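You operate a simulated robot arm through the tools that you are given. There is no shell and no other tool.

The job below is to be done with a simulated robot arm. You get a single attempt, and the scene is never put back.

Task
Show the dunes print in the black stand.
Fine: the wood print goes into the third slot of the oak rack, the new one slides down into the stand, picture to the glass; set the stand on the sofa side of the reading lamp, under its head, and switch that on; it stays on. Set down upright: wood print, black stand.

Only the result counts: the job must be done as asked and must still hold three seconds after the hand-in. Knocking over, shifting, dropping, spilling or breaking anything else fails it.

Robot
A 6-joint arm with a two-finger gripper, fixed in place. Base frame: the origin is on the floor under the middle of its stand, x ahead of it, y to its left, z up; the work surface is at about z = 900. Lengths are in mm, angles in degrees, forces in N, time in s.
It reaches about 1572 mm from its shoulder. Its first joint turns from -166.0 to 166.0 degrees. Payload 2.45 kg.
Tool frame: the origin (TCP) lies between the finger pads and is the grasp point; the fingertips stand 20 mm ahead of it; z points along the fingers, y is the line along which they close. The gripper opens to 140 mm; its body begins 168 mm behind the TCP.
Orientation is that of the tool frame in the base frame, as a unit quaternion [x, y, z, w]. With the fingers straight down and closing along the base's y, the tool's x points along the base's -x, its y along +y and its z along -z.

Tools
- The arm moves only by the tool drive_tool. Its argument "series" is a list of rows, each an object (a shift or turn left out is 0, a gripper value left out holds the last) with "rot": the turn, a rotation vector about the tool's x, y, z in units of 120 degrees (1.0 is 120 degrees), a list of three; "translation": the shift along the tool's x, y, z in units of 300 mm (1.0 is 300 mm), a list of three; "claw": the gripper command, from -1 (shut) to 1 (fully open), values between in proportion. In form: [{"rot": [ax, ay, az], "translation": [tx, ty, tz], "claw": claw}, ...]. A call has 1 to 20 rows; each row is the pose to reach, as a shift and turn from the pose commanded when the call began, along the tool's axes at that moment. A call with a number of a shift or a turn outside -1 to 1 is refused whole. Rows are played at 5 a second. More than 50 mm and 8.6 degrees between two rows, or a gripper value outside its range, and nothing of the call is played. A pose out of reach is approached as far as the arm can. The call stops where the force on the tool passes 40 N (or 10 N more than at its start, if that is more) or the arm is blocked; 0.2 s more then pass. The fingers move at their own pace (about 45 mm/s each) and stop on an object; they squeeze with about 25 N. The grip force told is the motor's: it shows also when the fingers shut on nothing. Time passes only in rows, and 0.2 s behind the last, so rows that repeat a pose let the fingers close. It gives the time, the measured TCP pose, the force on the tool (base axes), the opening and the grip force at its end, in the units of the frame above (readings bear some noise), with the torque about the TCP (base axes, N m) and any sound that the robot's microphone picked up.
- Cameras (640 x 400 px; columns grow to the right, rows downward): "scene" is fixed at [66, 642.2, 1645.8]; the picture's right is [-0.18, -0.98, 0.00], its down [-0.64, 0.12, -0.76] and it looks along [0.74, -0.14, -0.65] (base axes); focal length 334 px, centre (320, 200). "wrist" rides on the gripper at [78, 11, -209] in the tool frame; the picture's right is [-0.14, 0.99, 0.00], its down [-0.92, -0.13, -0.37] and it looks along [-0.36, -0.05, 0.93] (tool axes); focal length 280 px, centre (320, 200). There is no depth. A picture from a camera that has moved, and an enlarged one, comes with that camera's place and axes in the base frame and with its lens. The place of the scene camera against the robot may be out by one fixed shift of up to 25 mm in any direction.
- grab_frame(camera): a new picture of that camera. The clock stands still meanwhile.
- inspect(camera, box): a new picture of the part [left, top, right, bottom] of that camera's present view, enlarged. The clock stands still meanwhile.
- hand_in(): hands the job in; it is judged then, once.

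Places have to be worked out from the pictures, the camera data and where the tool is seen. Open the gripper and draw the arm clear of the work before you hand the job in, unless the task says otherwise.

The tools are called after ">>>" as a command line: name --argument value ..., lists and objects as JSON in quotes. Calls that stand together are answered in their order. drive_tool: Moves the arm, as the interface text tells. Its arguments: {"type":"object","properties":{"series":{"type":"array","items":{"type":"object","properties":{"rot":{"type":"array","items":{"type":"number"}},"translation":{"type":"array","items":{"type":"number"}},"claw":{"type":"number"}}}}},"required":["series"]} The other tools are called the same way: grab_frame (camera) takes a picture; inspect (camera, box) takes an enlarged picture of a part of a camera's view; hand_in () hands the job in.

At the start:

```text
t: 0.0
ee_pos: [699.6, 336.3, 1188.9]
tool_rot: [0.0, 1.0, 0.0, 0.0]
contact_force: [-0.6, 0.2, -0.1]
moment: [0.02, 0.0, -0.01]
grip_width: 139.9
grip_force: 0.1
```

scene: 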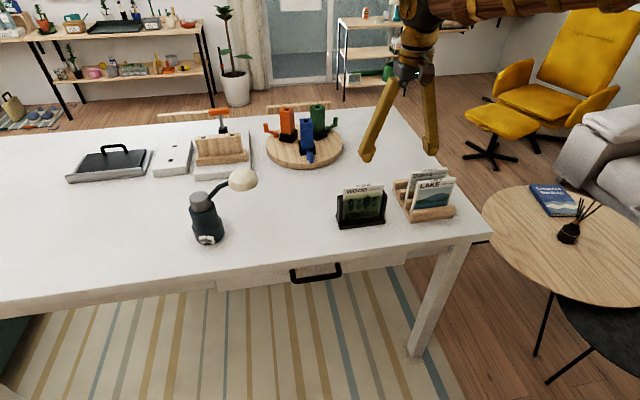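
wrist: 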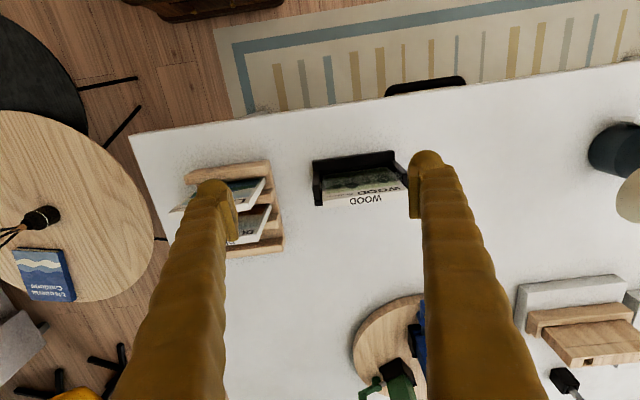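

I start by enlarging the scene around the stand, the rack and the lamp, to see what there is and where it stands.

>>> inspect --camera "scene" --box '[320, 150, 480, 250]'

>>> inspect --camera "scene" --box '[160, 150, 320, 250]'

>>> inspect --camera "wrist" --box '[140, 120, 460, 320]'

>>> inspect --camera "scene" --box '[60, 80, 380, 280]'

```text
4.00 times, centred on (400, 200) of scene
camera zoom: at [66.0, 642.2, 1645.8], right [-0.18, -0.98, 0.0], down [-0.64, 0.12, -0.76], along [0.74, -0.14, -0.65], focal length 1335 px, centre (0, 200)
```

zoom: 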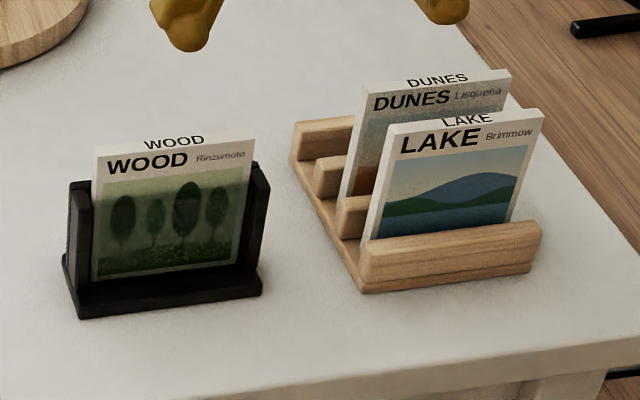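

```text
4.00 times, centred on (240, 200) of scene
camera zoom: at [66.0, 642.2, 1645.8], right [-0.18, -0.98, 0.0], down [-0.64, 0.12, -0.76], along [0.74, -0.14, -0.65], focal length 1335 px, centre (640, 200)
```

zoom: 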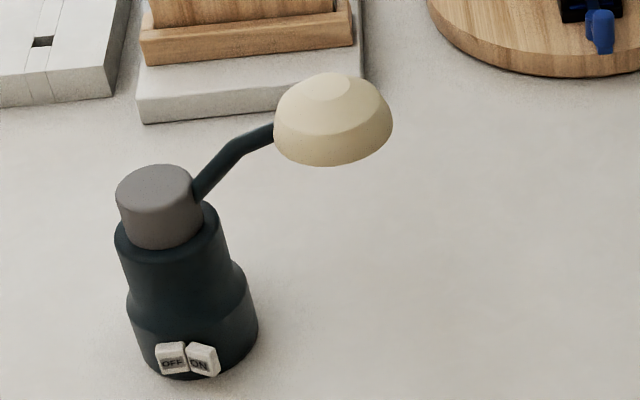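

```text
2.00 times, centred on (300, 220) of wrist
camera zoom: at [621.1, 348.2, 1398.7], right [0.14, 0.99, 0.0], down [0.92, -0.13, 0.37], along [0.36, -0.05, -0.93], focal length 561 px, centre (360, 160)
```

zoom: 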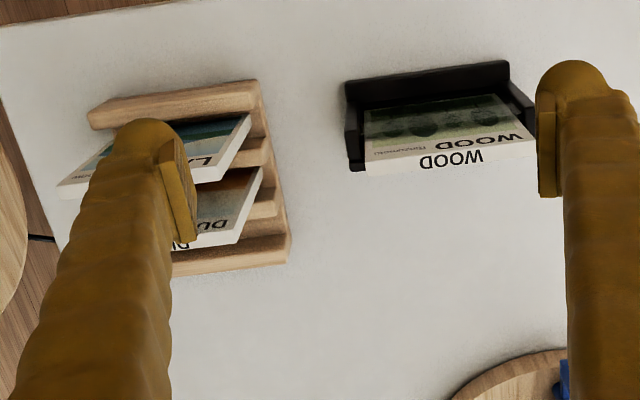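

```text
2.00 times, centred on (220, 180) of scene
camera zoom: at [66.0, 642.2, 1645.8], right [-0.18, -0.98, 0.0], down [-0.64, 0.12, -0.76], along [0.74, -0.14, -0.65], focal length 668 px, centre (520, 240)
```

zoom: 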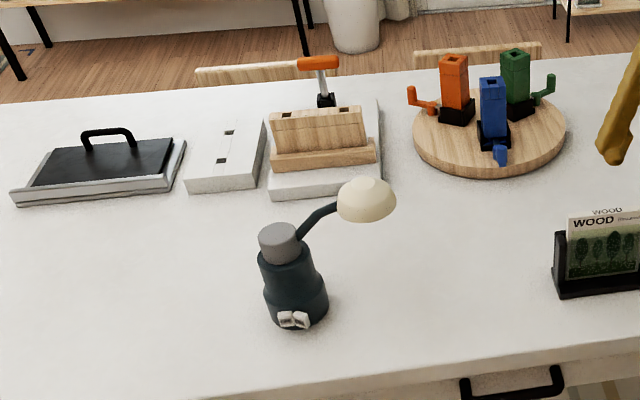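

The wood print is in the stand with its picture to the robot. The lake and dunes prints are in the rack, whose far slot looks empty, and the lamp's OFF/ON keys face the robot. I move the gripper higher over the stand and rack to get more exact views.

>>> drive_tool --series '[{"translation": [-0.1, -0.1, 0], "claw": 1}, {"translation": [-0.1, -0.22, 0.05]}, {"translation": [-0.1, -0.33, 0.1]}, {"translation": [-0.1, -0.4, 0.15]}]'

>>> grab_frame --camera "wrist"

>>> inspect --camera "wrist" --box '[200, 100, 440, 250]'

```text
t: 1.0
ee_pos: [728.7, 216.4, 1145.9]
tool_rot: [0.0, 1.0, 0.0, -0.001]
contact_force: [-0.4, 0.2, -0.1]
moment: [-0.03, 0.01, -0.02]
grip_width: 140.1
grip_force: 0.1
```

```text
taken
camera wrist: at [650.9, 227.1, 1355.3], right [0.14, 0.99, 0.0], down [0.92, -0.13, 0.37], along [0.37, -0.05, -0.93], focal length 280 px, centre (320, 200)
```

wrist: 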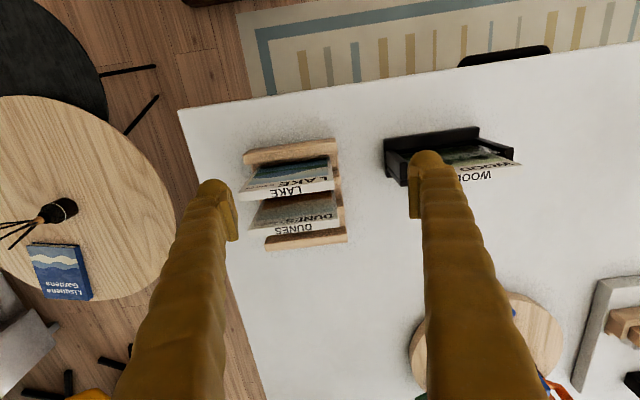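

```text
2.67 times, centred on (320, 175) of wrist
camera zoom: at [650.9, 227.1, 1355.3], right [0.14, 0.99, 0.0], down [0.92, -0.13, 0.37], along [0.37, -0.05, -0.93], focal length 748 px, centre (320, 267)
```

zoom: 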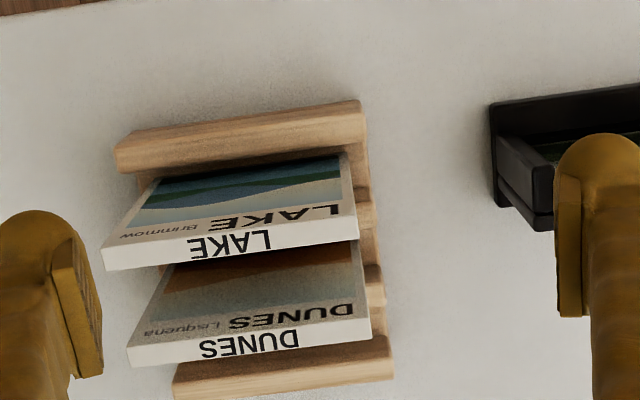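

The rack has four rails and so three slots: lake nearest the robot, then dunes, and the far slot empty. I tilt the tool to look at the rack and stand from the sofa side and see the profile of the slots.

>>> drive_tool --series '[{"translation": [-0.013, -0.1, 0.0], "rot": [-0.0625, 0, 0]}, {"translation": [-0.026, -0.2, 0], "rot": [-0.125, 0, 0]}, {"translation": [-0.039, -0.3, 0], "rot": [-0.1875, 0, 0]}, {"translation": [-0.052, -0.4, 0], "rot": [-0.25, 0, 0]}, {"translation": [-0.065, -0.5, 0], "rot": [-0.3125, 0, 0]}, {"translation": [-0.078, -0.58, 0.02], "rot": [-0.375, 0, 0]}, {"translation": [-0.09, -0.65, 0.04], "rot": [-0.4375, 0, 0]}, {"translation": [-0.1, -0.7, 0.06], "rot": [-0.5, 0, 0]}]'

>>> grab_frame --camera "wrist"

>>> grab_frame --camera "scene"

```text
t: 2.8
ee_pos: [758.2, 5.9, 1127.3]
tool_rot: [0.0, 0.866, 0.501, 0.0]
contact_force: [-0.3, -0.4, -0.2]
moment: [-0.08, 0.0, 0.01]
grip_width: 140.3
grip_force: 0.2
```

```text
taken
camera wrist: at [681.4, -168.4, 1241.9], right [0.14, 0.49, 0.86], down [0.92, -0.38, 0.07], along [0.37, 0.78, -0.51], focal length 280 px, centre (320, 200)
```

wrist: 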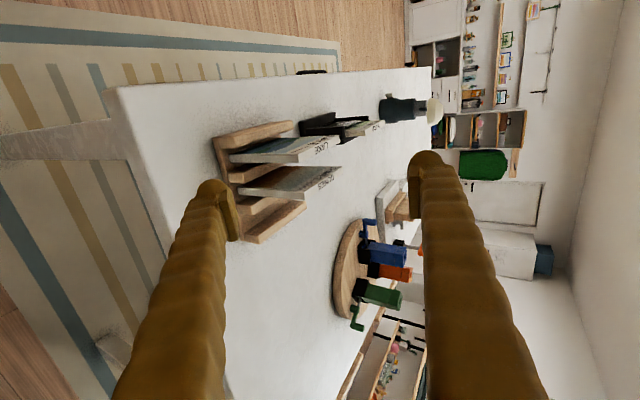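

```text
taken
```

scene: 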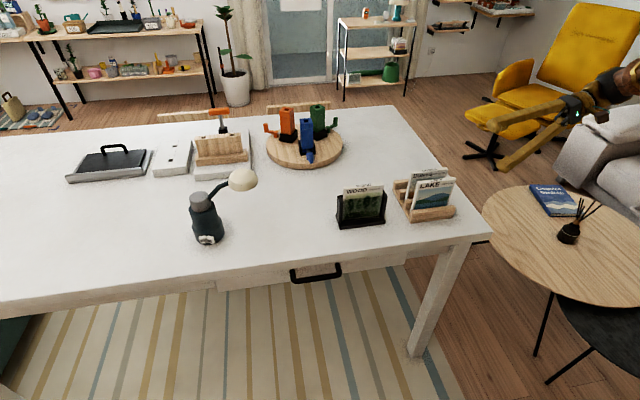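

>>> inspect --camera "wrist" --box '[200, 100, 400, 250]'

>>> inspect --camera "wrist" --box '[290, 70, 450, 170]'

>>> inspect --camera "scene" --box '[380, 160, 476, 220]'

>>> inspect --camera "scene" --box '[318, 175, 414, 235]'

```text
2.67 times, centred on (300, 175) of wrist
camera zoom: at [681.4, -168.4, 1241.9], right [0.14, 0.49, 0.86], down [0.92, -0.38, 0.07], along [0.37, 0.78, -0.51], focal length 748 px, centre (373, 267)
```

zoom: 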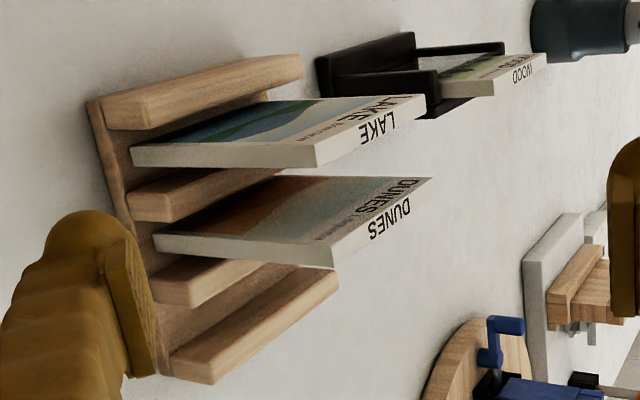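

```text
4.00 times, centred on (370, 120) of wrist
camera zoom: at [681.4, -168.4, 1241.9], right [0.14, 0.49, 0.86], down [0.92, -0.38, 0.07], along [0.37, 0.78, -0.51], focal length 1122 px, centre (120, 520)
```

zoom: 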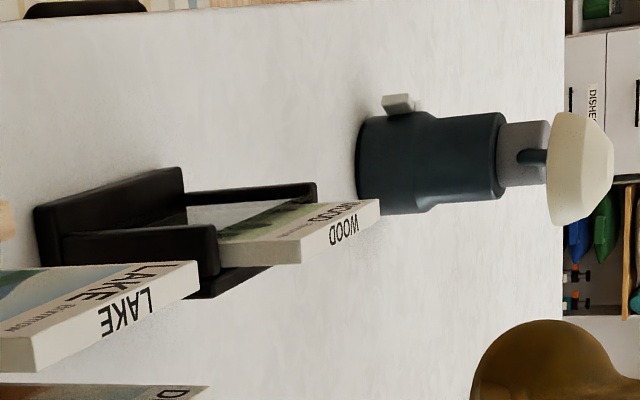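

```text
6.67 times, centred on (428, 190) of scene
camera zoom: at [66.0, 642.2, 1645.8], right [-0.18, -0.98, 0.0], down [-0.64, 0.12, -0.76], along [0.74, -0.14, -0.65], focal length 2226 px, centre (-400, 267)
```

zoom: 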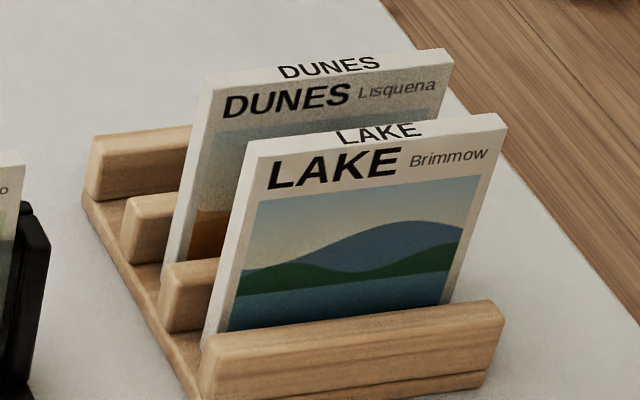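

```text
6.67 times, centred on (366, 205) of scene
camera zoom: at [66.0, 642.2, 1645.8], right [-0.18, -0.98, 0.0], down [-0.64, 0.12, -0.76], along [0.74, -0.14, -0.65], focal length 2226 px, centre (13, 167)
```

zoom: 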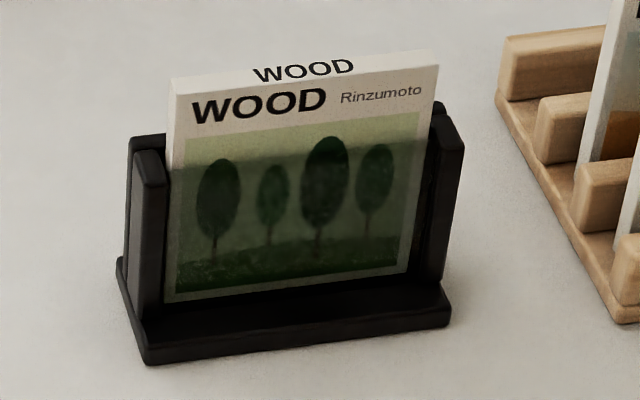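

Triangulating from the views, I put the dunes print's top edge at x 803–815, y 111–229, z≈1036, and the lake print's at x 753–765. I zoom in on the rack ends to fix the slot positions.

>>> inspect --camera "wrist" --box '[205, 115, 315, 184]'

>>> inspect --camera "wrist" --box '[215, 175, 325, 244]'

>>> inspect --camera "wrist" --box '[290, 100, 390, 160]'

>>> inspect --camera "wrist" --box '[370, 85, 450, 135]'

```text
5.80 times, centred on (260, 150) of wrist
camera zoom: at [681.4, -168.4, 1241.9], right [0.14, 0.49, 0.86], down [0.92, -0.38, 0.07], along [0.37, 0.78, -0.51], focal length 1625 px, centre (668, 493)
```

zoom: 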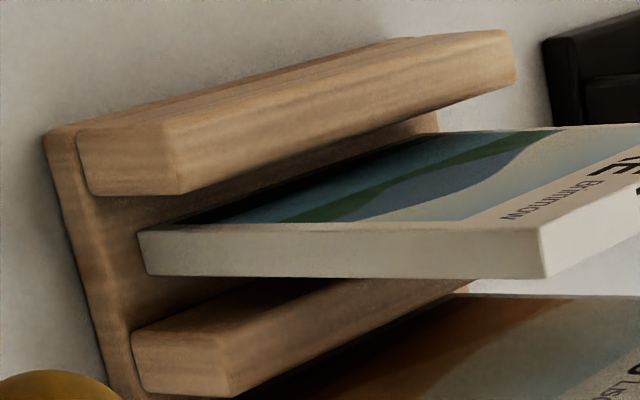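

```text
5.80 times, centred on (270, 210) of wrist
camera zoom: at [681.4, -168.4, 1241.9], right [0.14, 0.49, 0.86], down [0.92, -0.38, 0.07], along [0.37, 0.78, -0.51], focal length 1625 px, centre (610, 145)
```

zoom: 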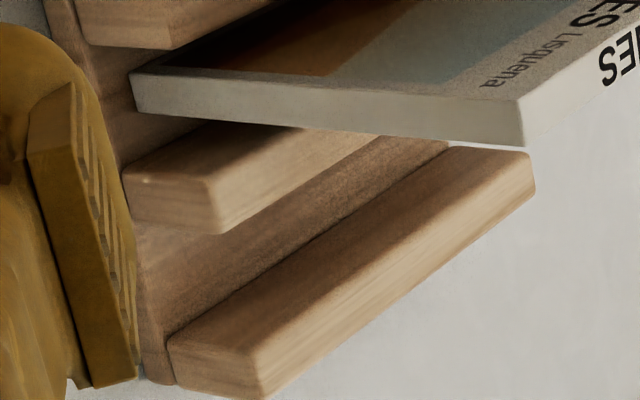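

```text
6.40 times, centred on (340, 130) of wrist
camera zoom: at [681.4, -168.4, 1241.9], right [0.14, 0.49, 0.86], down [0.92, -0.38, 0.07], along [0.37, 0.78, -0.51], focal length 1794 px, centre (192, 648)
```

zoom: 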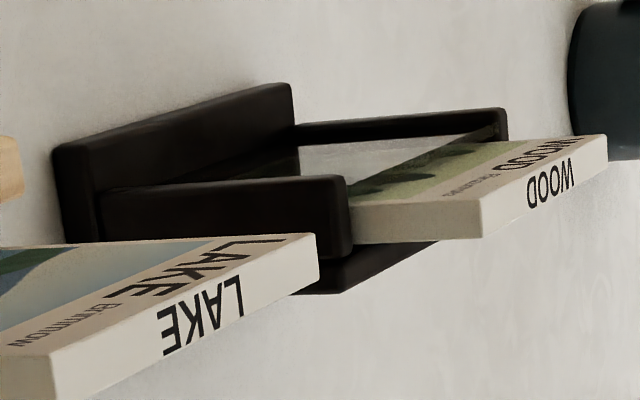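

```text
8.00 times, centred on (410, 110) of wrist
camera zoom: at [681.4, -168.4, 1241.9], right [0.14, 0.49, 0.86], down [0.92, -0.38, 0.07], along [0.37, 0.78, -0.51], focal length 2243 px, centre (-400, 920)
```

zoom: 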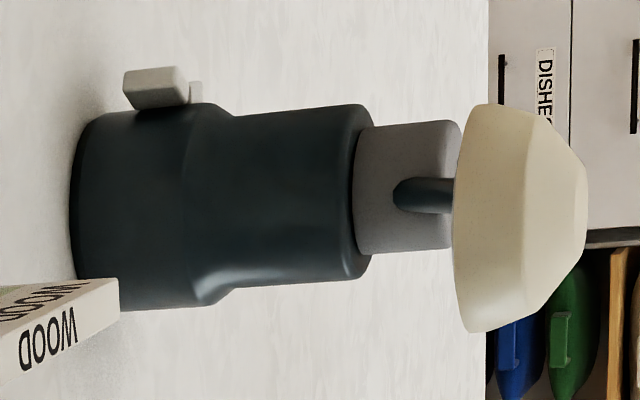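

The rack's rails lie at about x 728–740, 779–791, 828–842 and 878–890 (tops z≈942), so the third slot is centred near x=860, y=170. The wood print stands vertical at about x 763–775, y 330–450, top z≈1038. Next I move along y, raised, to measure the lamp.

>>> drive_tool --series '[{"translation": [0, 0.1299, -0.075]}, {"translation": [0, 0.2543, 0.0072]}, {"translation": [0, 0.3343, 0.1457]}, {"translation": [0, 0.4143, 0.2843]}, {"translation": [0, 0.4943, 0.4228]}, {"translation": [0, 0.5743, 0.5614]}, {"translation": [0, 0.6543, 0.6999]}, {"translation": [0, 0.7343, 0.8385]}, {"translation": [0, 0.8143, 0.977]}]'

>>> grab_frame --camera "wrist"

>>> grab_frame --camera "scene"

```text
t: 4.8
ee_pos: [760.5, 381.2, 1192.3]
tool_rot: [0.0, 0.866, 0.5, 0.0]
contact_force: [0.2, 0.7, 0.2]
moment: [-0.04, 0.0, 0.02]
grip_width: 140.0
grip_force: 0.1
```

```text
taken
camera wrist: at [682.2, 207.2, 1306.3], right [0.14, 0.5, 0.86], down [0.92, -0.38, 0.07], along [0.37, 0.78, -0.51], focal length 280 px, centre (320, 200)
```

wrist: 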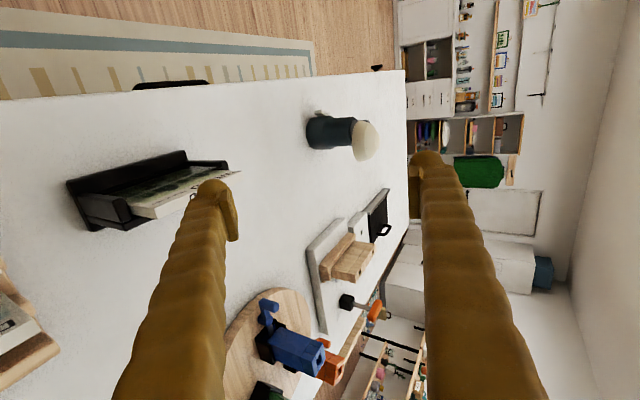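

```text
taken
```

scene: 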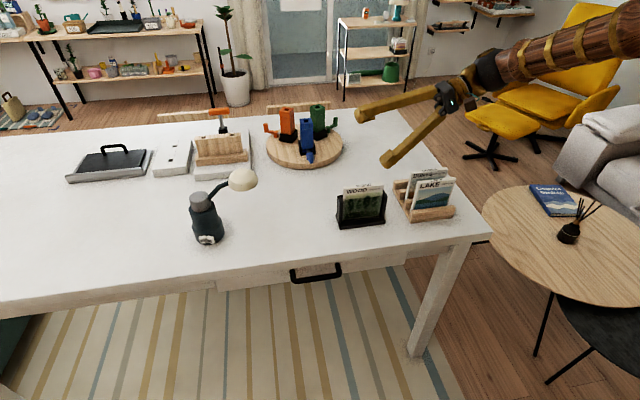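

>>> inspect --camera "wrist" --box '[290, 95, 402, 165]'

>>> inspect --camera "wrist" --box '[60, 140, 252, 260]'

>>> inspect --camera "scene" --box '[180, 160, 276, 250]'

```text
5.71 times, centred on (346, 130) of wrist
camera zoom: at [682.2, 207.2, 1306.3], right [0.14, 0.5, 0.86], down [0.92, -0.38, 0.07], along [0.37, 0.78, -0.51], focal length 1602 px, centre (171, 600)
```

zoom: 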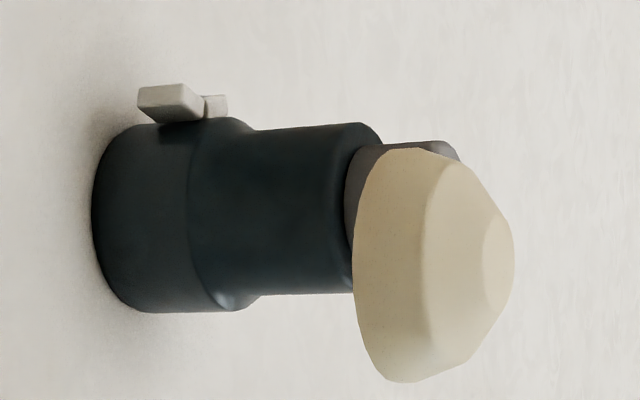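

```text
3.33 times, centred on (156, 200) of wrist
camera zoom: at [682.2, 207.2, 1306.3], right [0.14, 0.5, 0.86], down [0.92, -0.38, 0.07], along [0.37, 0.78, -0.51], focal length 935 px, centre (867, 200)
```

zoom: 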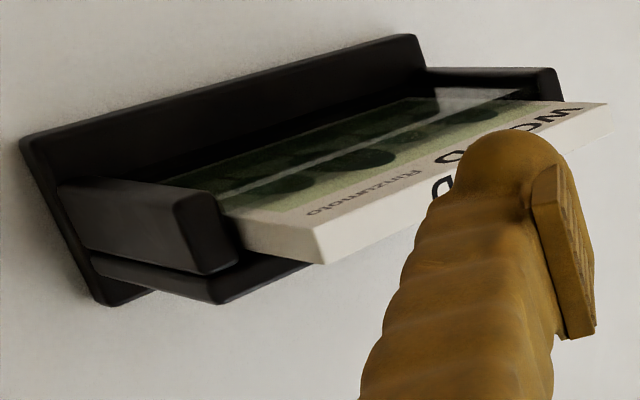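

```text
4.44 times, centred on (228, 205) of scene
camera zoom: at [66.0, 642.2, 1645.8], right [-0.18, -0.98, 0.0], down [-0.64, 0.12, -0.76], along [0.74, -0.14, -0.65], focal length 1484 px, centre (729, 178)
```

zoom: 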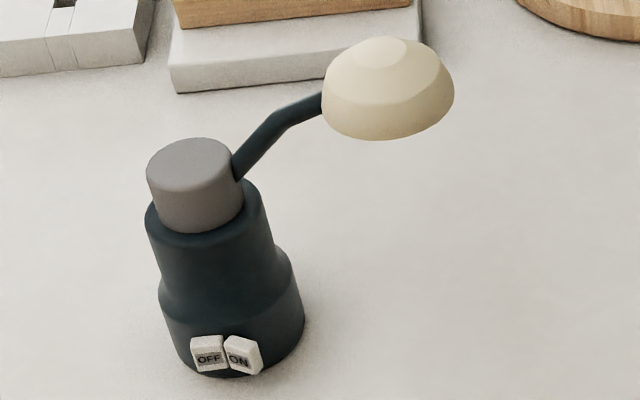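

The lamp head's rim sits at about (791, 739, 1075) with a diameter near 86, and the lamp body is centred near (787, 857). That leaves little room beside the lamp body, so the stand has to go in from the sofa side with a tilted tool. I go back to tool-down above the wood print to measure it.

>>> drive_tool --series '[{"translation": [-0.003, -0.016, 0.013], "rot": [0.0625, 0, 0]}, {"translation": [-0.007, -0.032, 0.027], "rot": [0.125, 0, 0]}, {"translation": [-0.01, -0.048, 0.04], "rot": [0.1875, 0, 0]}, {"translation": [-0.014, -0.064, 0.054], "rot": [0.25, 0, 0]}, {"translation": [-0.017, -0.08, 0.068], "rot": [0.3125, 0, 0]}, {"translation": [-0.021, -0.097, 0.082], "rot": [0.375, 0, 0]}, {"translation": [-0.024, -0.113, 0.095], "rot": [0.4375, 0, 0]}, {"translation": [-0.028, -0.129, 0.109], "rot": [0.5, 0, 0]}, {"translation": [-0.028, -0.129, 0.109], "rot": [0.5, 0, 0]}]'

>>> grab_frame --camera "wrist"

>>> inspect --camera "wrist" --box '[220, 110, 428, 240]'

```text
t: 6.8
ee_pos: [767.1, 390.4, 1141.0]
tool_rot: [0.001, 1.0, 0.0, 0.0]
contact_force: [-0.5, 0.0, -0.3]
moment: [0.02, -0.02, 0.03]
grip_width: 140.1
grip_force: 0.1
```

```text
taken
camera wrist: at [689.7, 403.0, 1350.7], right [0.14, 0.99, 0.0], down [0.92, -0.13, 0.37], along [0.37, -0.05, -0.93], focal length 280 px, centre (320, 200)
```

wrist: 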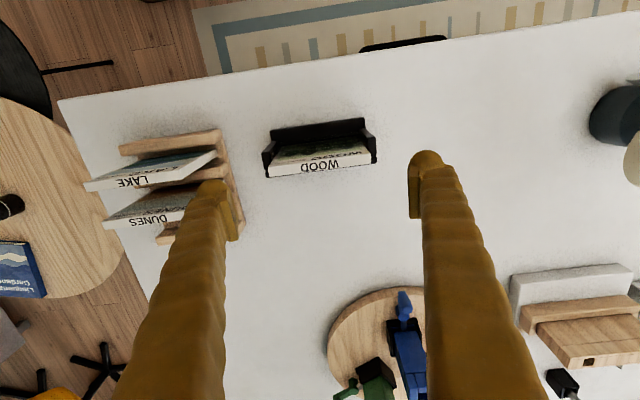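

```text
3.08 times, centred on (324, 175) of wrist
camera zoom: at [689.7, 403.0, 1350.7], right [0.14, 0.99, 0.0], down [0.92, -0.13, 0.37], along [0.37, -0.05, -0.93], focal length 863 px, centre (308, 277)
```

zoom: 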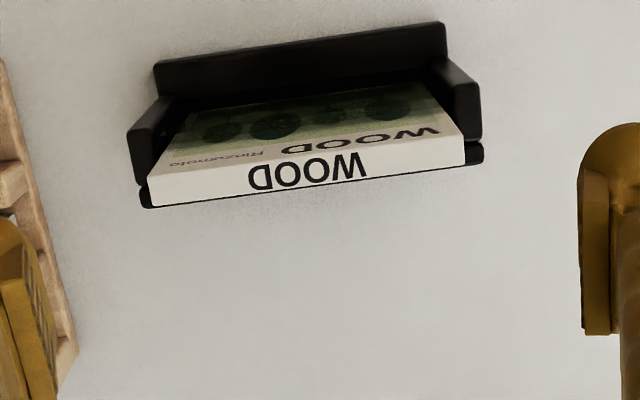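

Measured from above, the wood print's centre is at about (770.5, 390.5), 118 wide and nearly square to the axes, with the stand's post tops near z=998. I go down open over its side edges, fingertips just above the posts, and check before I close.

>>> drive_tool --series '[{"translation": [-0.005, 0, 0.09], "claw": 1}, {"translation": [-0.0103, -0.0017, 0.18]}, {"translation": [-0.0103, -0.0017, 0.26]}, {"translation": [-0.0103, -0.0017, 0.33]}, {"translation": [-0.0103, -0.0017, 0.3777]}, {"translation": [-0.0103, -0.0017, 0.3777]}]'

>>> grab_frame --camera "wrist"

>>> inspect --camera "scene" --box '[310, 130, 422, 240]'

```text
t: 8.2
ee_pos: [770.7, 390.0, 1026.3]
tool_rot: [0.0, 1.0, 0.0, 0.0]
contact_force: [0.6, 0.1, 0.4]
moment: [0.0, -0.02, -0.01]
grip_width: 140.0
grip_force: 0.1
```

```text
taken
camera wrist: at [692.7, 401.7, 1236.0], right [0.14, 0.99, 0.0], down [0.92, -0.13, 0.37], along [0.37, -0.05, -0.93], focal length 280 px, centre (320, 200)
```

wrist: 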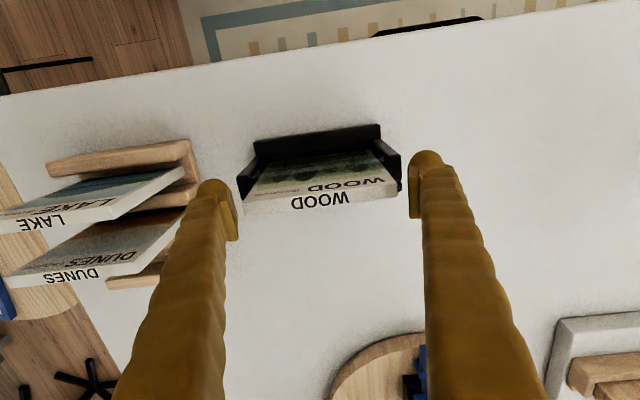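

```text
3.64 times, centred on (366, 185) of scene
camera zoom: at [66.0, 642.2, 1645.8], right [-0.18, -0.98, 0.0], down [-0.64, 0.12, -0.76], along [0.74, -0.14, -0.65], focal length 1214 px, centre (153, 254)
```

zoom: 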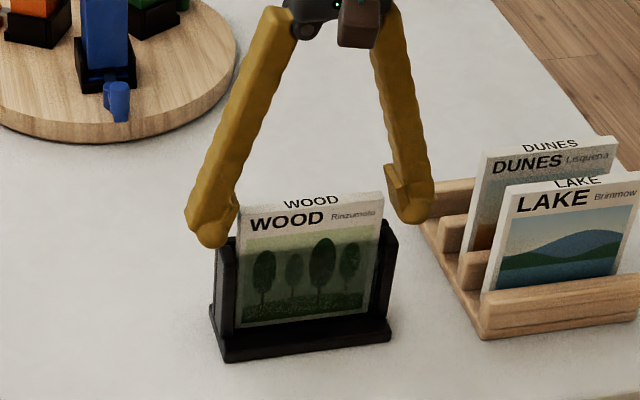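

The gripper straddles the wood print evenly, with the pads just above the posts. I close on its side edges.

>>> drive_tool --series '[{"translation": [0, 0, 0], "claw": -1}, {"translation": [0, 0, 0], "claw": -1}, {"translation": [0, 0, 0], "claw": -1}, {"translation": [0, 0, 0], "claw": -1}, {"translation": [0, 0, 0], "claw": -1}]'

>>> grab_frame --camera "wrist"

>>> inspect --camera "scene" --box '[310, 130, 422, 240]'

```text
t: 9.4
ee_pos: [770.0, 390.8, 1027.0]
tool_rot: [0.0, 1.0, 0.0, 0.0]
contact_force: [0.9, -0.2, 0.0]
moment: [0.02, 0.07, -0.02]
grip_width: 122.6
grip_force: 25.1
```

```text
taken
camera wrist: at [692.8, 401.7, 1236.1], right [0.14, 0.99, 0.0], down [0.92, -0.13, 0.37], along [0.36, -0.05, -0.93], focal length 280 px, centre (320, 200)
```

wrist: 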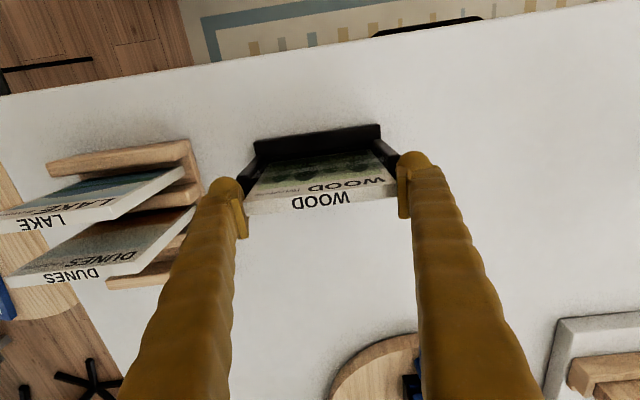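

```text
3.64 times, centred on (366, 185) of scene
camera zoom: at [66.0, 642.2, 1645.8], right [-0.18, -0.98, 0.0], down [-0.64, 0.12, -0.76], along [0.74, -0.14, -0.65], focal length 1214 px, centre (153, 254)
```

zoom: 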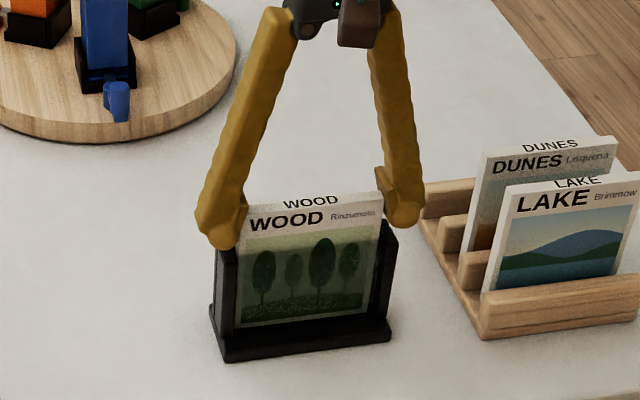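

The grip holds at width 122.6 and 25 N. I lift straight up a little at first to see that the print slides out and the stand stays put.

>>> drive_tool --series '[{"translation": [0, 0, -0.02]}, {"translation": [0, 0, -0.05]}, {"translation": [0, 0, -0.09]}, {"translation": [0, 0, -0.12]}]'

>>> inspect --camera "scene" --box '[310, 130, 422, 240]'

>>> grab_frame --camera "wrist"

```text
t: 10.4
ee_pos: [772.0, 392.0, 1064.1]
tool_rot: [-0.001, 1.0, 0.0, 0.0]
contact_force: [0.6, -0.2, -0.2]
moment: [-0.02, -0.03, -0.02]
grip_width: 122.7
grip_force: 25.3
```

```text
3.64 times, centred on (366, 185) of scene
camera zoom: at [66.0, 642.2, 1645.8], right [-0.18, -0.98, 0.0], down [-0.64, 0.12, -0.76], along [0.74, -0.14, -0.65], focal length 1214 px, centre (153, 254)
```

zoom: 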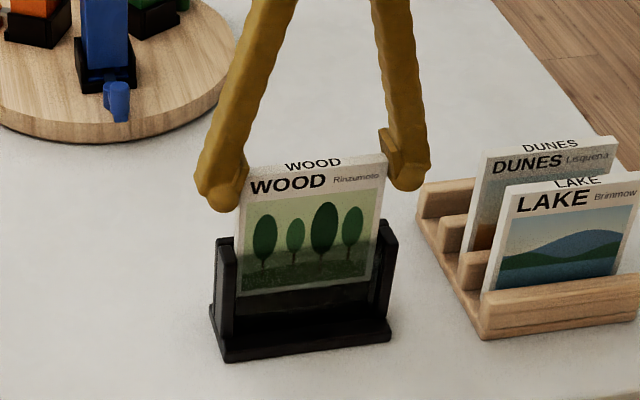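

```text
taken
camera wrist: at [693.4, 402.9, 1273.1], right [0.14, 0.99, 0.0], down [0.92, -0.13, 0.37], along [0.36, -0.05, -0.93], focal length 280 px, centre (320, 200)
```

wrist: 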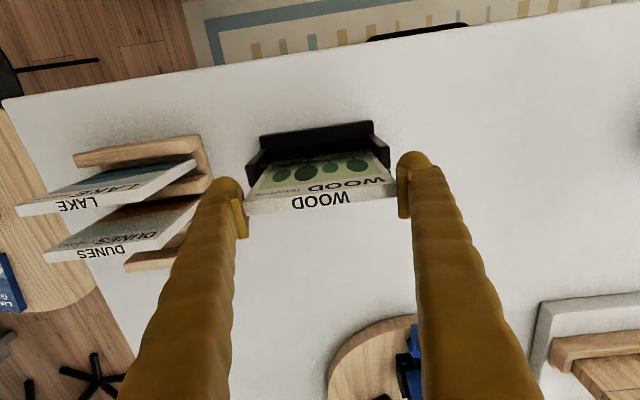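

The print slides out cleanly and the stand hasn't moved. I lift the print well above the rack's prints and carry it over to above the third slot.

>>> drive_tool --series '[{"translation": [0, 0, -0.15]}, {"translation": [0, 0, -0.3]}, {"translation": [0, 0, -0.43]}, {"translation": [-0.05, -0.12, -0.43]}, {"translation": [-0.1, -0.245, -0.43]}, {"translation": [-0.15, -0.37, -0.43]}, {"translation": [-0.2, -0.495, -0.43]}, {"translation": [-0.25, -0.62, -0.43]}, {"translation": [-0.2977, -0.736, -0.43]}, {"translation": [-0.2977, -0.736, -0.43]}]'

>>> grab_frame --camera "wrist"

>>> inspect --camera "scene" --box '[350, 100, 478, 228]'

```text
t: 12.6
ee_pos: [860.6, 168.8, 1193.0]
tool_rot: [0.0, 1.0, 0.001, 0.0]
contact_force: [-0.3, 0.3, -0.7]
moment: [0.01, 0.0, -0.02]
grip_width: 122.3
grip_force: 25.4
```

```text
taken
camera wrist: at [781.7, 181.1, 1402.1], right [0.14, 0.99, 0.0], down [0.92, -0.13, 0.37], along [0.36, -0.05, -0.93], focal length 280 px, centre (320, 200)
```

wrist: 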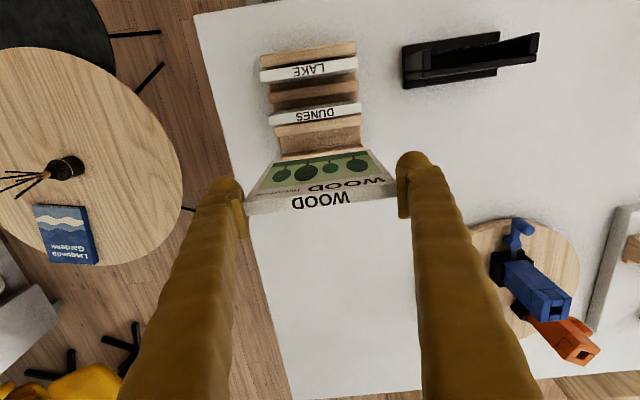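

```text
3.12 times, centred on (414, 164) of scene
camera zoom: at [66.0, 642.2, 1645.8], right [-0.18, -0.98, 0.0], down [-0.64, 0.12, -0.76], along [0.74, -0.14, -0.65], focal length 1043 px, centre (26, 312)
```

zoom: 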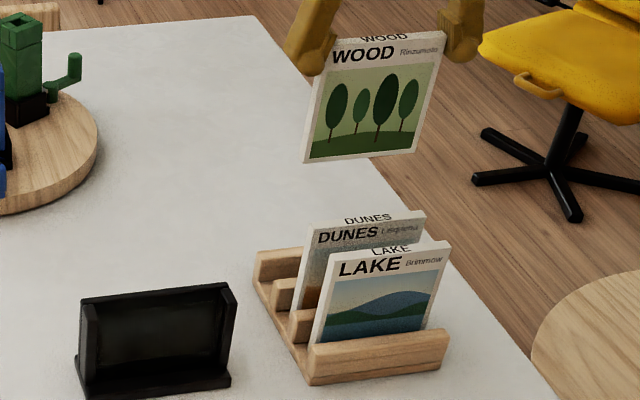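

The view from up here shows the slots and the empty stand well, so I zoom in to refine both.

>>> inspect --camera "wrist" --box '[250, 35, 402, 130]'

>>> inspect --camera "wrist" --box '[250, 100, 410, 220]'

>>> inspect --camera "wrist" --box '[390, 20, 550, 120]'

```text
4.21 times, centred on (326, 82) of wrist
camera zoom: at [781.7, 181.1, 1402.1], right [0.14, 0.99, 0.0], down [0.92, -0.13, 0.37], along [0.36, -0.05, -0.93], focal length 1181 px, centre (295, 695)
```

zoom: 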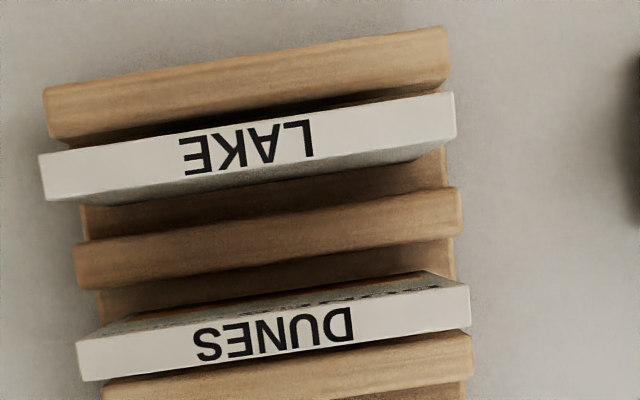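

```text
3.33 times, centred on (330, 160) of wrist
camera zoom: at [781.7, 181.1, 1402.1], right [0.14, 0.99, 0.0], down [0.92, -0.13, 0.37], along [0.36, -0.05, -0.93], focal length 935 px, centre (287, 333)
```

zoom: 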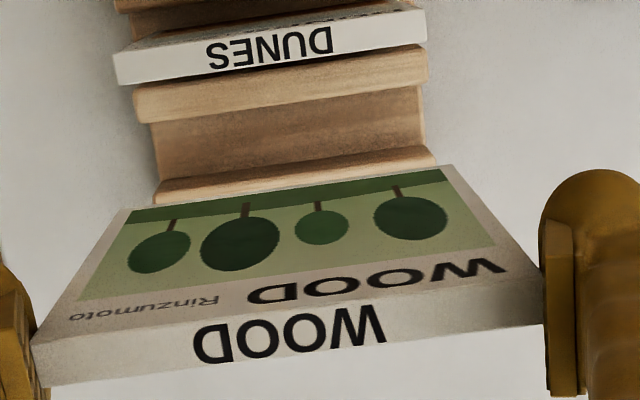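

```text
4.00 times, centred on (470, 70) of wrist
camera zoom: at [781.7, 181.1, 1402.1], right [0.14, 0.99, 0.0], down [0.92, -0.13, 0.37], along [0.36, -0.05, -0.93], focal length 1122 px, centre (-280, 720)
```

zoom: 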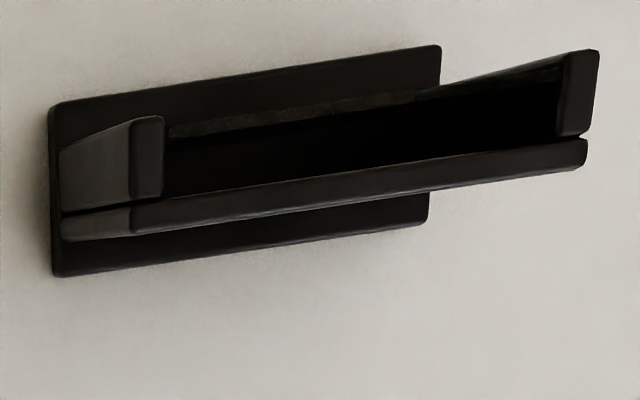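

The slot geometry checks out: the third slot runs from x=843 to 876.5, centre 860, and the print hangs over it at (860, 169.5). I lower the print into the slot, stopping well short of the floor first.

>>> drive_tool --series '[{"translation": [0, 0, 0.13]}, {"translation": [0, 0, 0.26]}, {"translation": [0, 0, 0.38]}, {"translation": [0, 0, 0.48]}, {"translation": [0, 0, 0.48]}]'

>>> grab_frame --camera "wrist"

>>> inspect --camera "scene" --box '[370, 120, 482, 230]'

```text
t: 13.8
ee_pos: [858.4, 169.6, 1049.6]
tool_rot: [0.0, 1.0, 0.0, 0.0]
contact_force: [-0.4, 0.6, -0.3]
moment: [0.02, -0.02, -0.01]
grip_width: 122.5
grip_force: 24.5
```

```text
taken
camera wrist: at [780.4, 181.8, 1259.7], right [0.14, 0.99, 0.0], down [0.92, -0.13, 0.37], along [0.36, -0.05, -0.93], focal length 280 px, centre (320, 200)
```

wrist: 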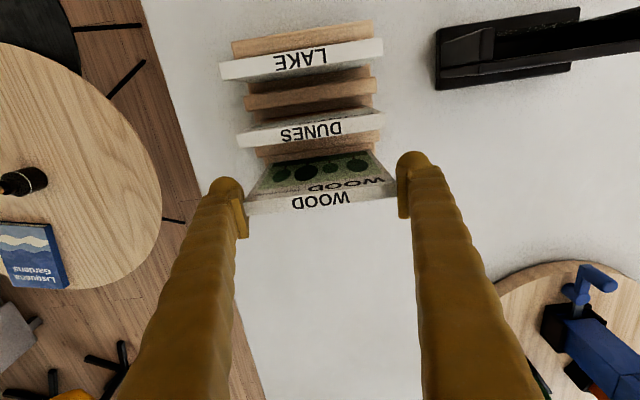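

```text
3.64 times, centred on (426, 175) of scene
camera zoom: at [66.0, 642.2, 1645.8], right [-0.18, -0.98, 0.0], down [-0.64, 0.12, -0.76], along [0.74, -0.14, -0.65], focal length 1214 px, centre (-66, 291)
```

zoom: 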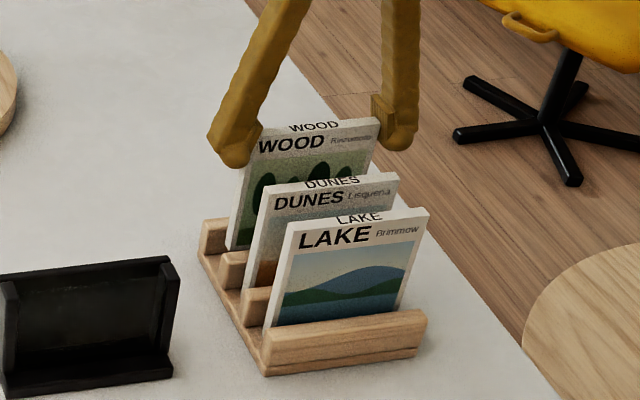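

The print has entered the third slot between rails without touching. I lower it further in small steps to just over the slot floor.

>>> drive_tool --series '[{"translation": [0, 0, 0.025]}, {"translation": [0, 0, 0.05]}, {"translation": [0, 0, 0.067]}, {"translation": [0, 0, 0.07]}, {"translation": [0, 0, 0.0734]}]'

>>> inspect --camera "scene" --box '[390, 140, 470, 220]'

```text
t: 15.0
ee_pos: [859.7, 168.7, 1026.4]
tool_rot: [0.0, 1.0, 0.0, 0.0]
contact_force: [-0.2, -0.8, -0.8]
moment: [0.03, -0.03, -0.01]
grip_width: 122.2
grip_force: 25.3
```

```text
5.00 times, centred on (430, 180) of scene
camera zoom: at [66.0, 642.2, 1645.8], right [-0.18, -0.98, 0.0], down [-0.64, 0.12, -0.76], along [0.74, -0.14, -0.65], focal length 1669 px, centre (-230, 300)
```

zoom: 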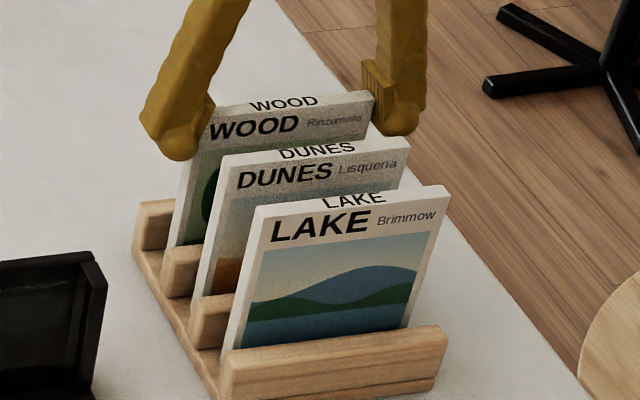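

No contact force yet, with the tool at about z=1027. I go on in sub-millimetre rows and watch the vertical force.

>>> drive_tool --series '[{"translation": [0, 0, 0.0025]}, {"translation": [0, 0, 0.005]}]'

>>> drive_tool --series '[{"translation": [0, 0, 0.0025]}, {"translation": [0, 0, 0.005]}]'

```text
t: 15.6
ee_pos: [860.6, 169.9, 1025.2]
tool_rot: [0.0, 1.0, 0.0, 0.0]
contact_force: [-0.3, 0.5, -0.2]
moment: [0.02, -0.02, 0.03]
grip_width: 122.4
grip_force: 25.3
```

```text
t: 16.2
ee_pos: [860.6, 169.7, 1025.5]
tool_rot: [0.0, 1.0, 0.0, 0.001]
contact_force: [-1.6, 0.5, 20.1]
moment: [0.0, 0.22, 0.02]
grip_width: 122.3
grip_force: 25.0
```

Contact at the slot floor (20 N). I ease off by about 0.6 mm and open the fingers, keeping still.

>>> drive_tool --series '[{"translation": [0, 0, -0.002]}, {"translation": [0, 0, -0.002]}]'

>>> drive_tool --series '[{"translation": [0, 0, 0], "claw": -0.2}, {"translation": [0, 0, 0], "claw": 0.5}, {"translation": [0, 0, 0], "claw": 1}, {"translation": [0, 0, 0], "claw": 1}, {"translation": [0, 0, 0], "claw": 1}]'

>>> grab_frame --camera "wrist"

>>> inspect --camera "scene" --box '[390, 140, 470, 220]'

```text
t: 16.8
ee_pos: [859.1, 169.3, 1024.4]
tool_rot: [0.0, 1.0, 0.0, 0.001]
contact_force: [5.4, -1.2, 21.8]
moment: [0.03, -0.6, 0.0]
grip_width: 122.4
grip_force: 25.1
```

```text
t: 18.0
ee_pos: [860.2, 169.2, 1024.0]
tool_rot: [0.001, 1.0, 0.001, 0.0]
contact_force: [-0.7, -0.3, 0.0]
moment: [0.03, -0.03, -0.01]
grip_width: 140.0
grip_force: 0.1
```

```text
taken
camera wrist: at [781.3, 181.3, 1233.9], right [0.14, 0.99, 0.0], down [0.92, -0.13, 0.37], along [0.36, -0.05, -0.93], focal length 280 px, centre (320, 200)
```

wrist: 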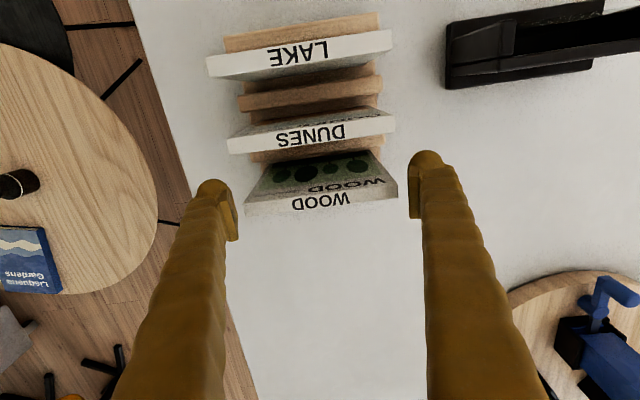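

```text
5.00 times, centred on (430, 180) of scene
camera zoom: at [66.0, 642.2, 1645.8], right [-0.18, -0.98, 0.0], down [-0.64, 0.12, -0.76], along [0.74, -0.14, -0.65], focal length 1669 px, centre (-230, 300)
```

zoom: 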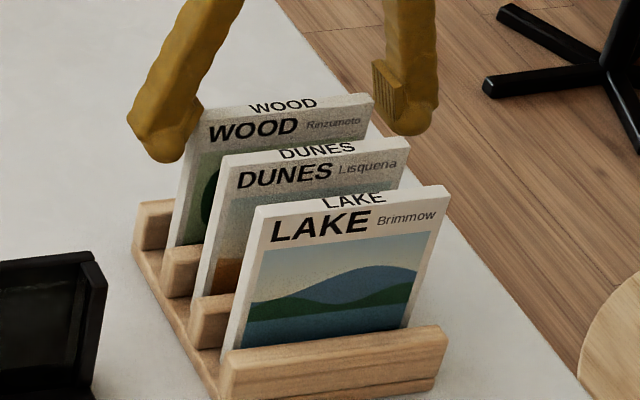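

The wood print stands free and upright in the third slot. I rise straight up, shift to above the dunes print and look.

>>> drive_tool --series '[{"translation": [0, 0, -0.08]}, {"translation": [0, 0, -0.2]}, {"translation": [0, 0, -0.36]}, {"translation": [0.08, 0, -0.38]}, {"translation": [0.167, 0.002, -0.38]}, {"translation": [0.167, 0.002, -0.38]}, {"translation": [0.167, 0.002, -0.38]}]'

>>> grab_frame --camera "wrist"

>>> inspect --camera "wrist" --box '[230, 110, 410, 230]'

>>> inspect --camera "scene" --box '[390, 140, 470, 220]'

```text
t: 19.6
ee_pos: [809.8, 170.6, 1139.0]
tool_rot: [0.0, 1.0, -0.002, 0.0]
contact_force: [0.2, 0.0, -0.2]
moment: [0.03, -0.01, 0.0]
grip_width: 139.8
grip_force: 0.1
```

```text
taken
camera wrist: at [731.9, 183.2, 1348.1], right [0.14, 0.99, 0.0], down [0.92, -0.13, 0.37], along [0.36, -0.05, -0.93], focal length 280 px, centre (320, 200)
```

wrist: 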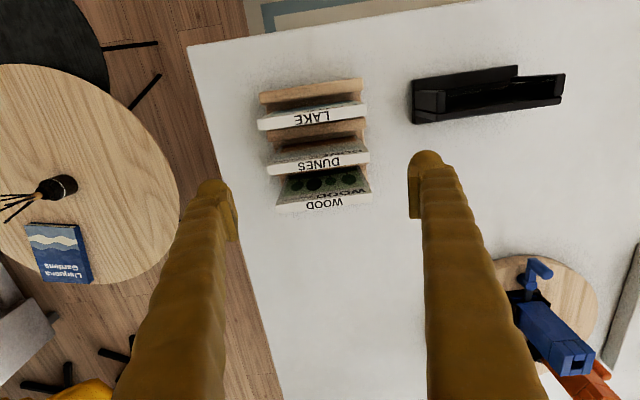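

```text
3.33 times, centred on (320, 170) of wrist
camera zoom: at [731.9, 183.2, 1348.1], right [0.14, 0.99, 0.0], down [0.92, -0.13, 0.37], along [0.36, -0.05, -0.93], focal length 935 px, centre (320, 300)
```

zoom: 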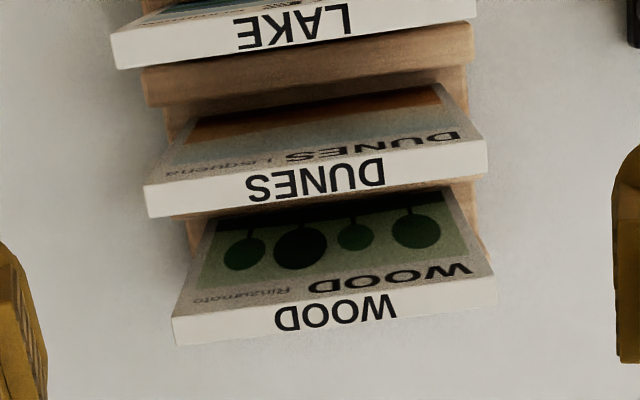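

```text
5.00 times, centred on (430, 180) of scene
camera zoom: at [66.0, 642.2, 1645.8], right [-0.18, -0.98, 0.0], down [-0.64, 0.12, -0.76], along [0.74, -0.14, -0.65], focal length 1669 px, centre (-230, 300)
```

zoom: 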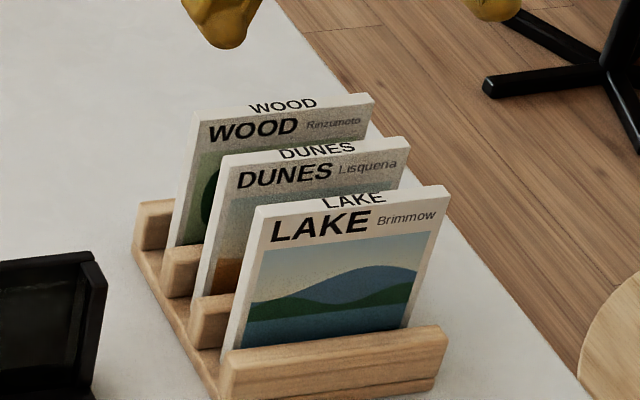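

The dunes print's centre comes out at about (810.5, 170.4), top z≈1036. I go down over its side edges to the same grip height and check the clearance to its neighbours.

>>> drive_tool --series '[{"translation": [-0.002, 0, 0.1], "claw": 1}, {"translation": [-0.002, 0, 0.2]}, {"translation": [-0.002, 0, 0.29]}, {"translation": [-0.002, 0, 0.35]}, {"translation": [-0.002, 0, 0.376]}, {"translation": [-0.002, 0, 0.376]}]'

>>> grab_frame --camera "wrist"

>>> inspect --camera "scene" --box '[380, 130, 480, 220]'

```text
t: 21.0
ee_pos: [810.4, 170.5, 1027.0]
tool_rot: [0.0, 1.0, 0.0, 0.0]
contact_force: [0.0, 0.4, 0.7]
moment: [0.06, -0.03, -0.04]
grip_width: 139.8
grip_force: 0.1
```

```text
taken
camera wrist: at [732.3, 181.6, 1235.8], right [0.14, 0.99, 0.0], down [0.92, -0.13, 0.37], along [0.37, -0.05, -0.93], focal length 280 px, centre (320, 200)
```

wrist: 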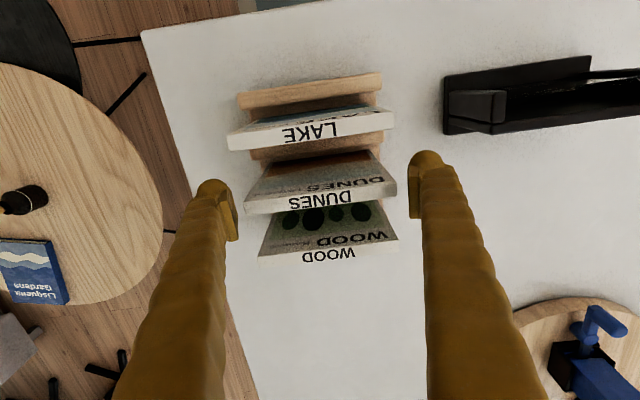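

```text
4.44 times, centred on (430, 175) of scene
camera zoom: at [66.0, 642.2, 1645.8], right [-0.18, -0.98, 0.0], down [-0.64, 0.12, -0.76], along [0.74, -0.14, -0.65], focal length 1484 px, centre (-169, 311)
```

zoom: 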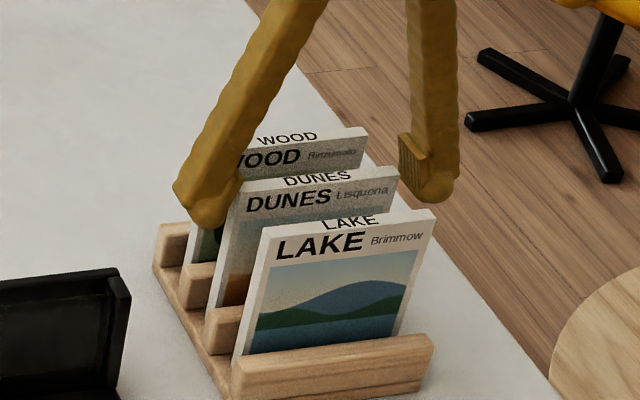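

DUNES sits between the pads just as WOOD did. I close on it.

>>> drive_tool --series '[{"translation": [0, 0, 0], "claw": -1}, {"translation": [0, 0, 0], "claw": -1}, {"translation": [0, 0, 0], "claw": -1}, {"translation": [0, 0, 0], "claw": -1}, {"translation": [0, 0, 0], "claw": -1}]'

>>> inspect --camera "wrist" --box '[220, 130, 420, 255]'

```text
t: 22.2
ee_pos: [810.9, 170.1, 1027.2]
tool_rot: [0.0, 1.0, 0.001, 0.0]
contact_force: [-0.3, -1.1, 1.0]
moment: [0.05, 0.02, 0.02]
grip_width: 121.9
grip_force: 24.9
```

```text
3.20 times, centred on (320, 192) of wrist
camera zoom: at [732.3, 181.6, 1236.0], right [0.14, 0.99, 0.0], down [0.92, -0.13, 0.37], along [0.36, -0.05, -0.93], focal length 897 px, centre (320, 224)
```

zoom: 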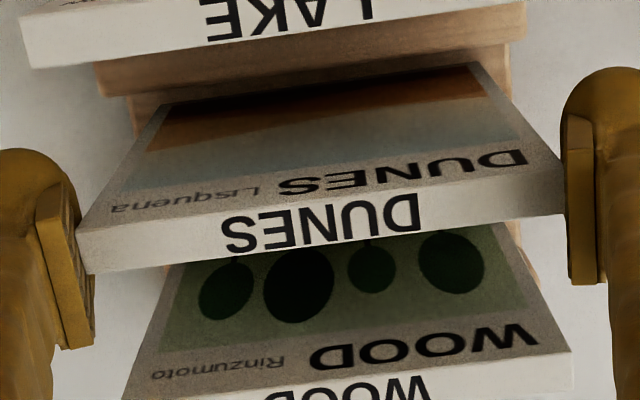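

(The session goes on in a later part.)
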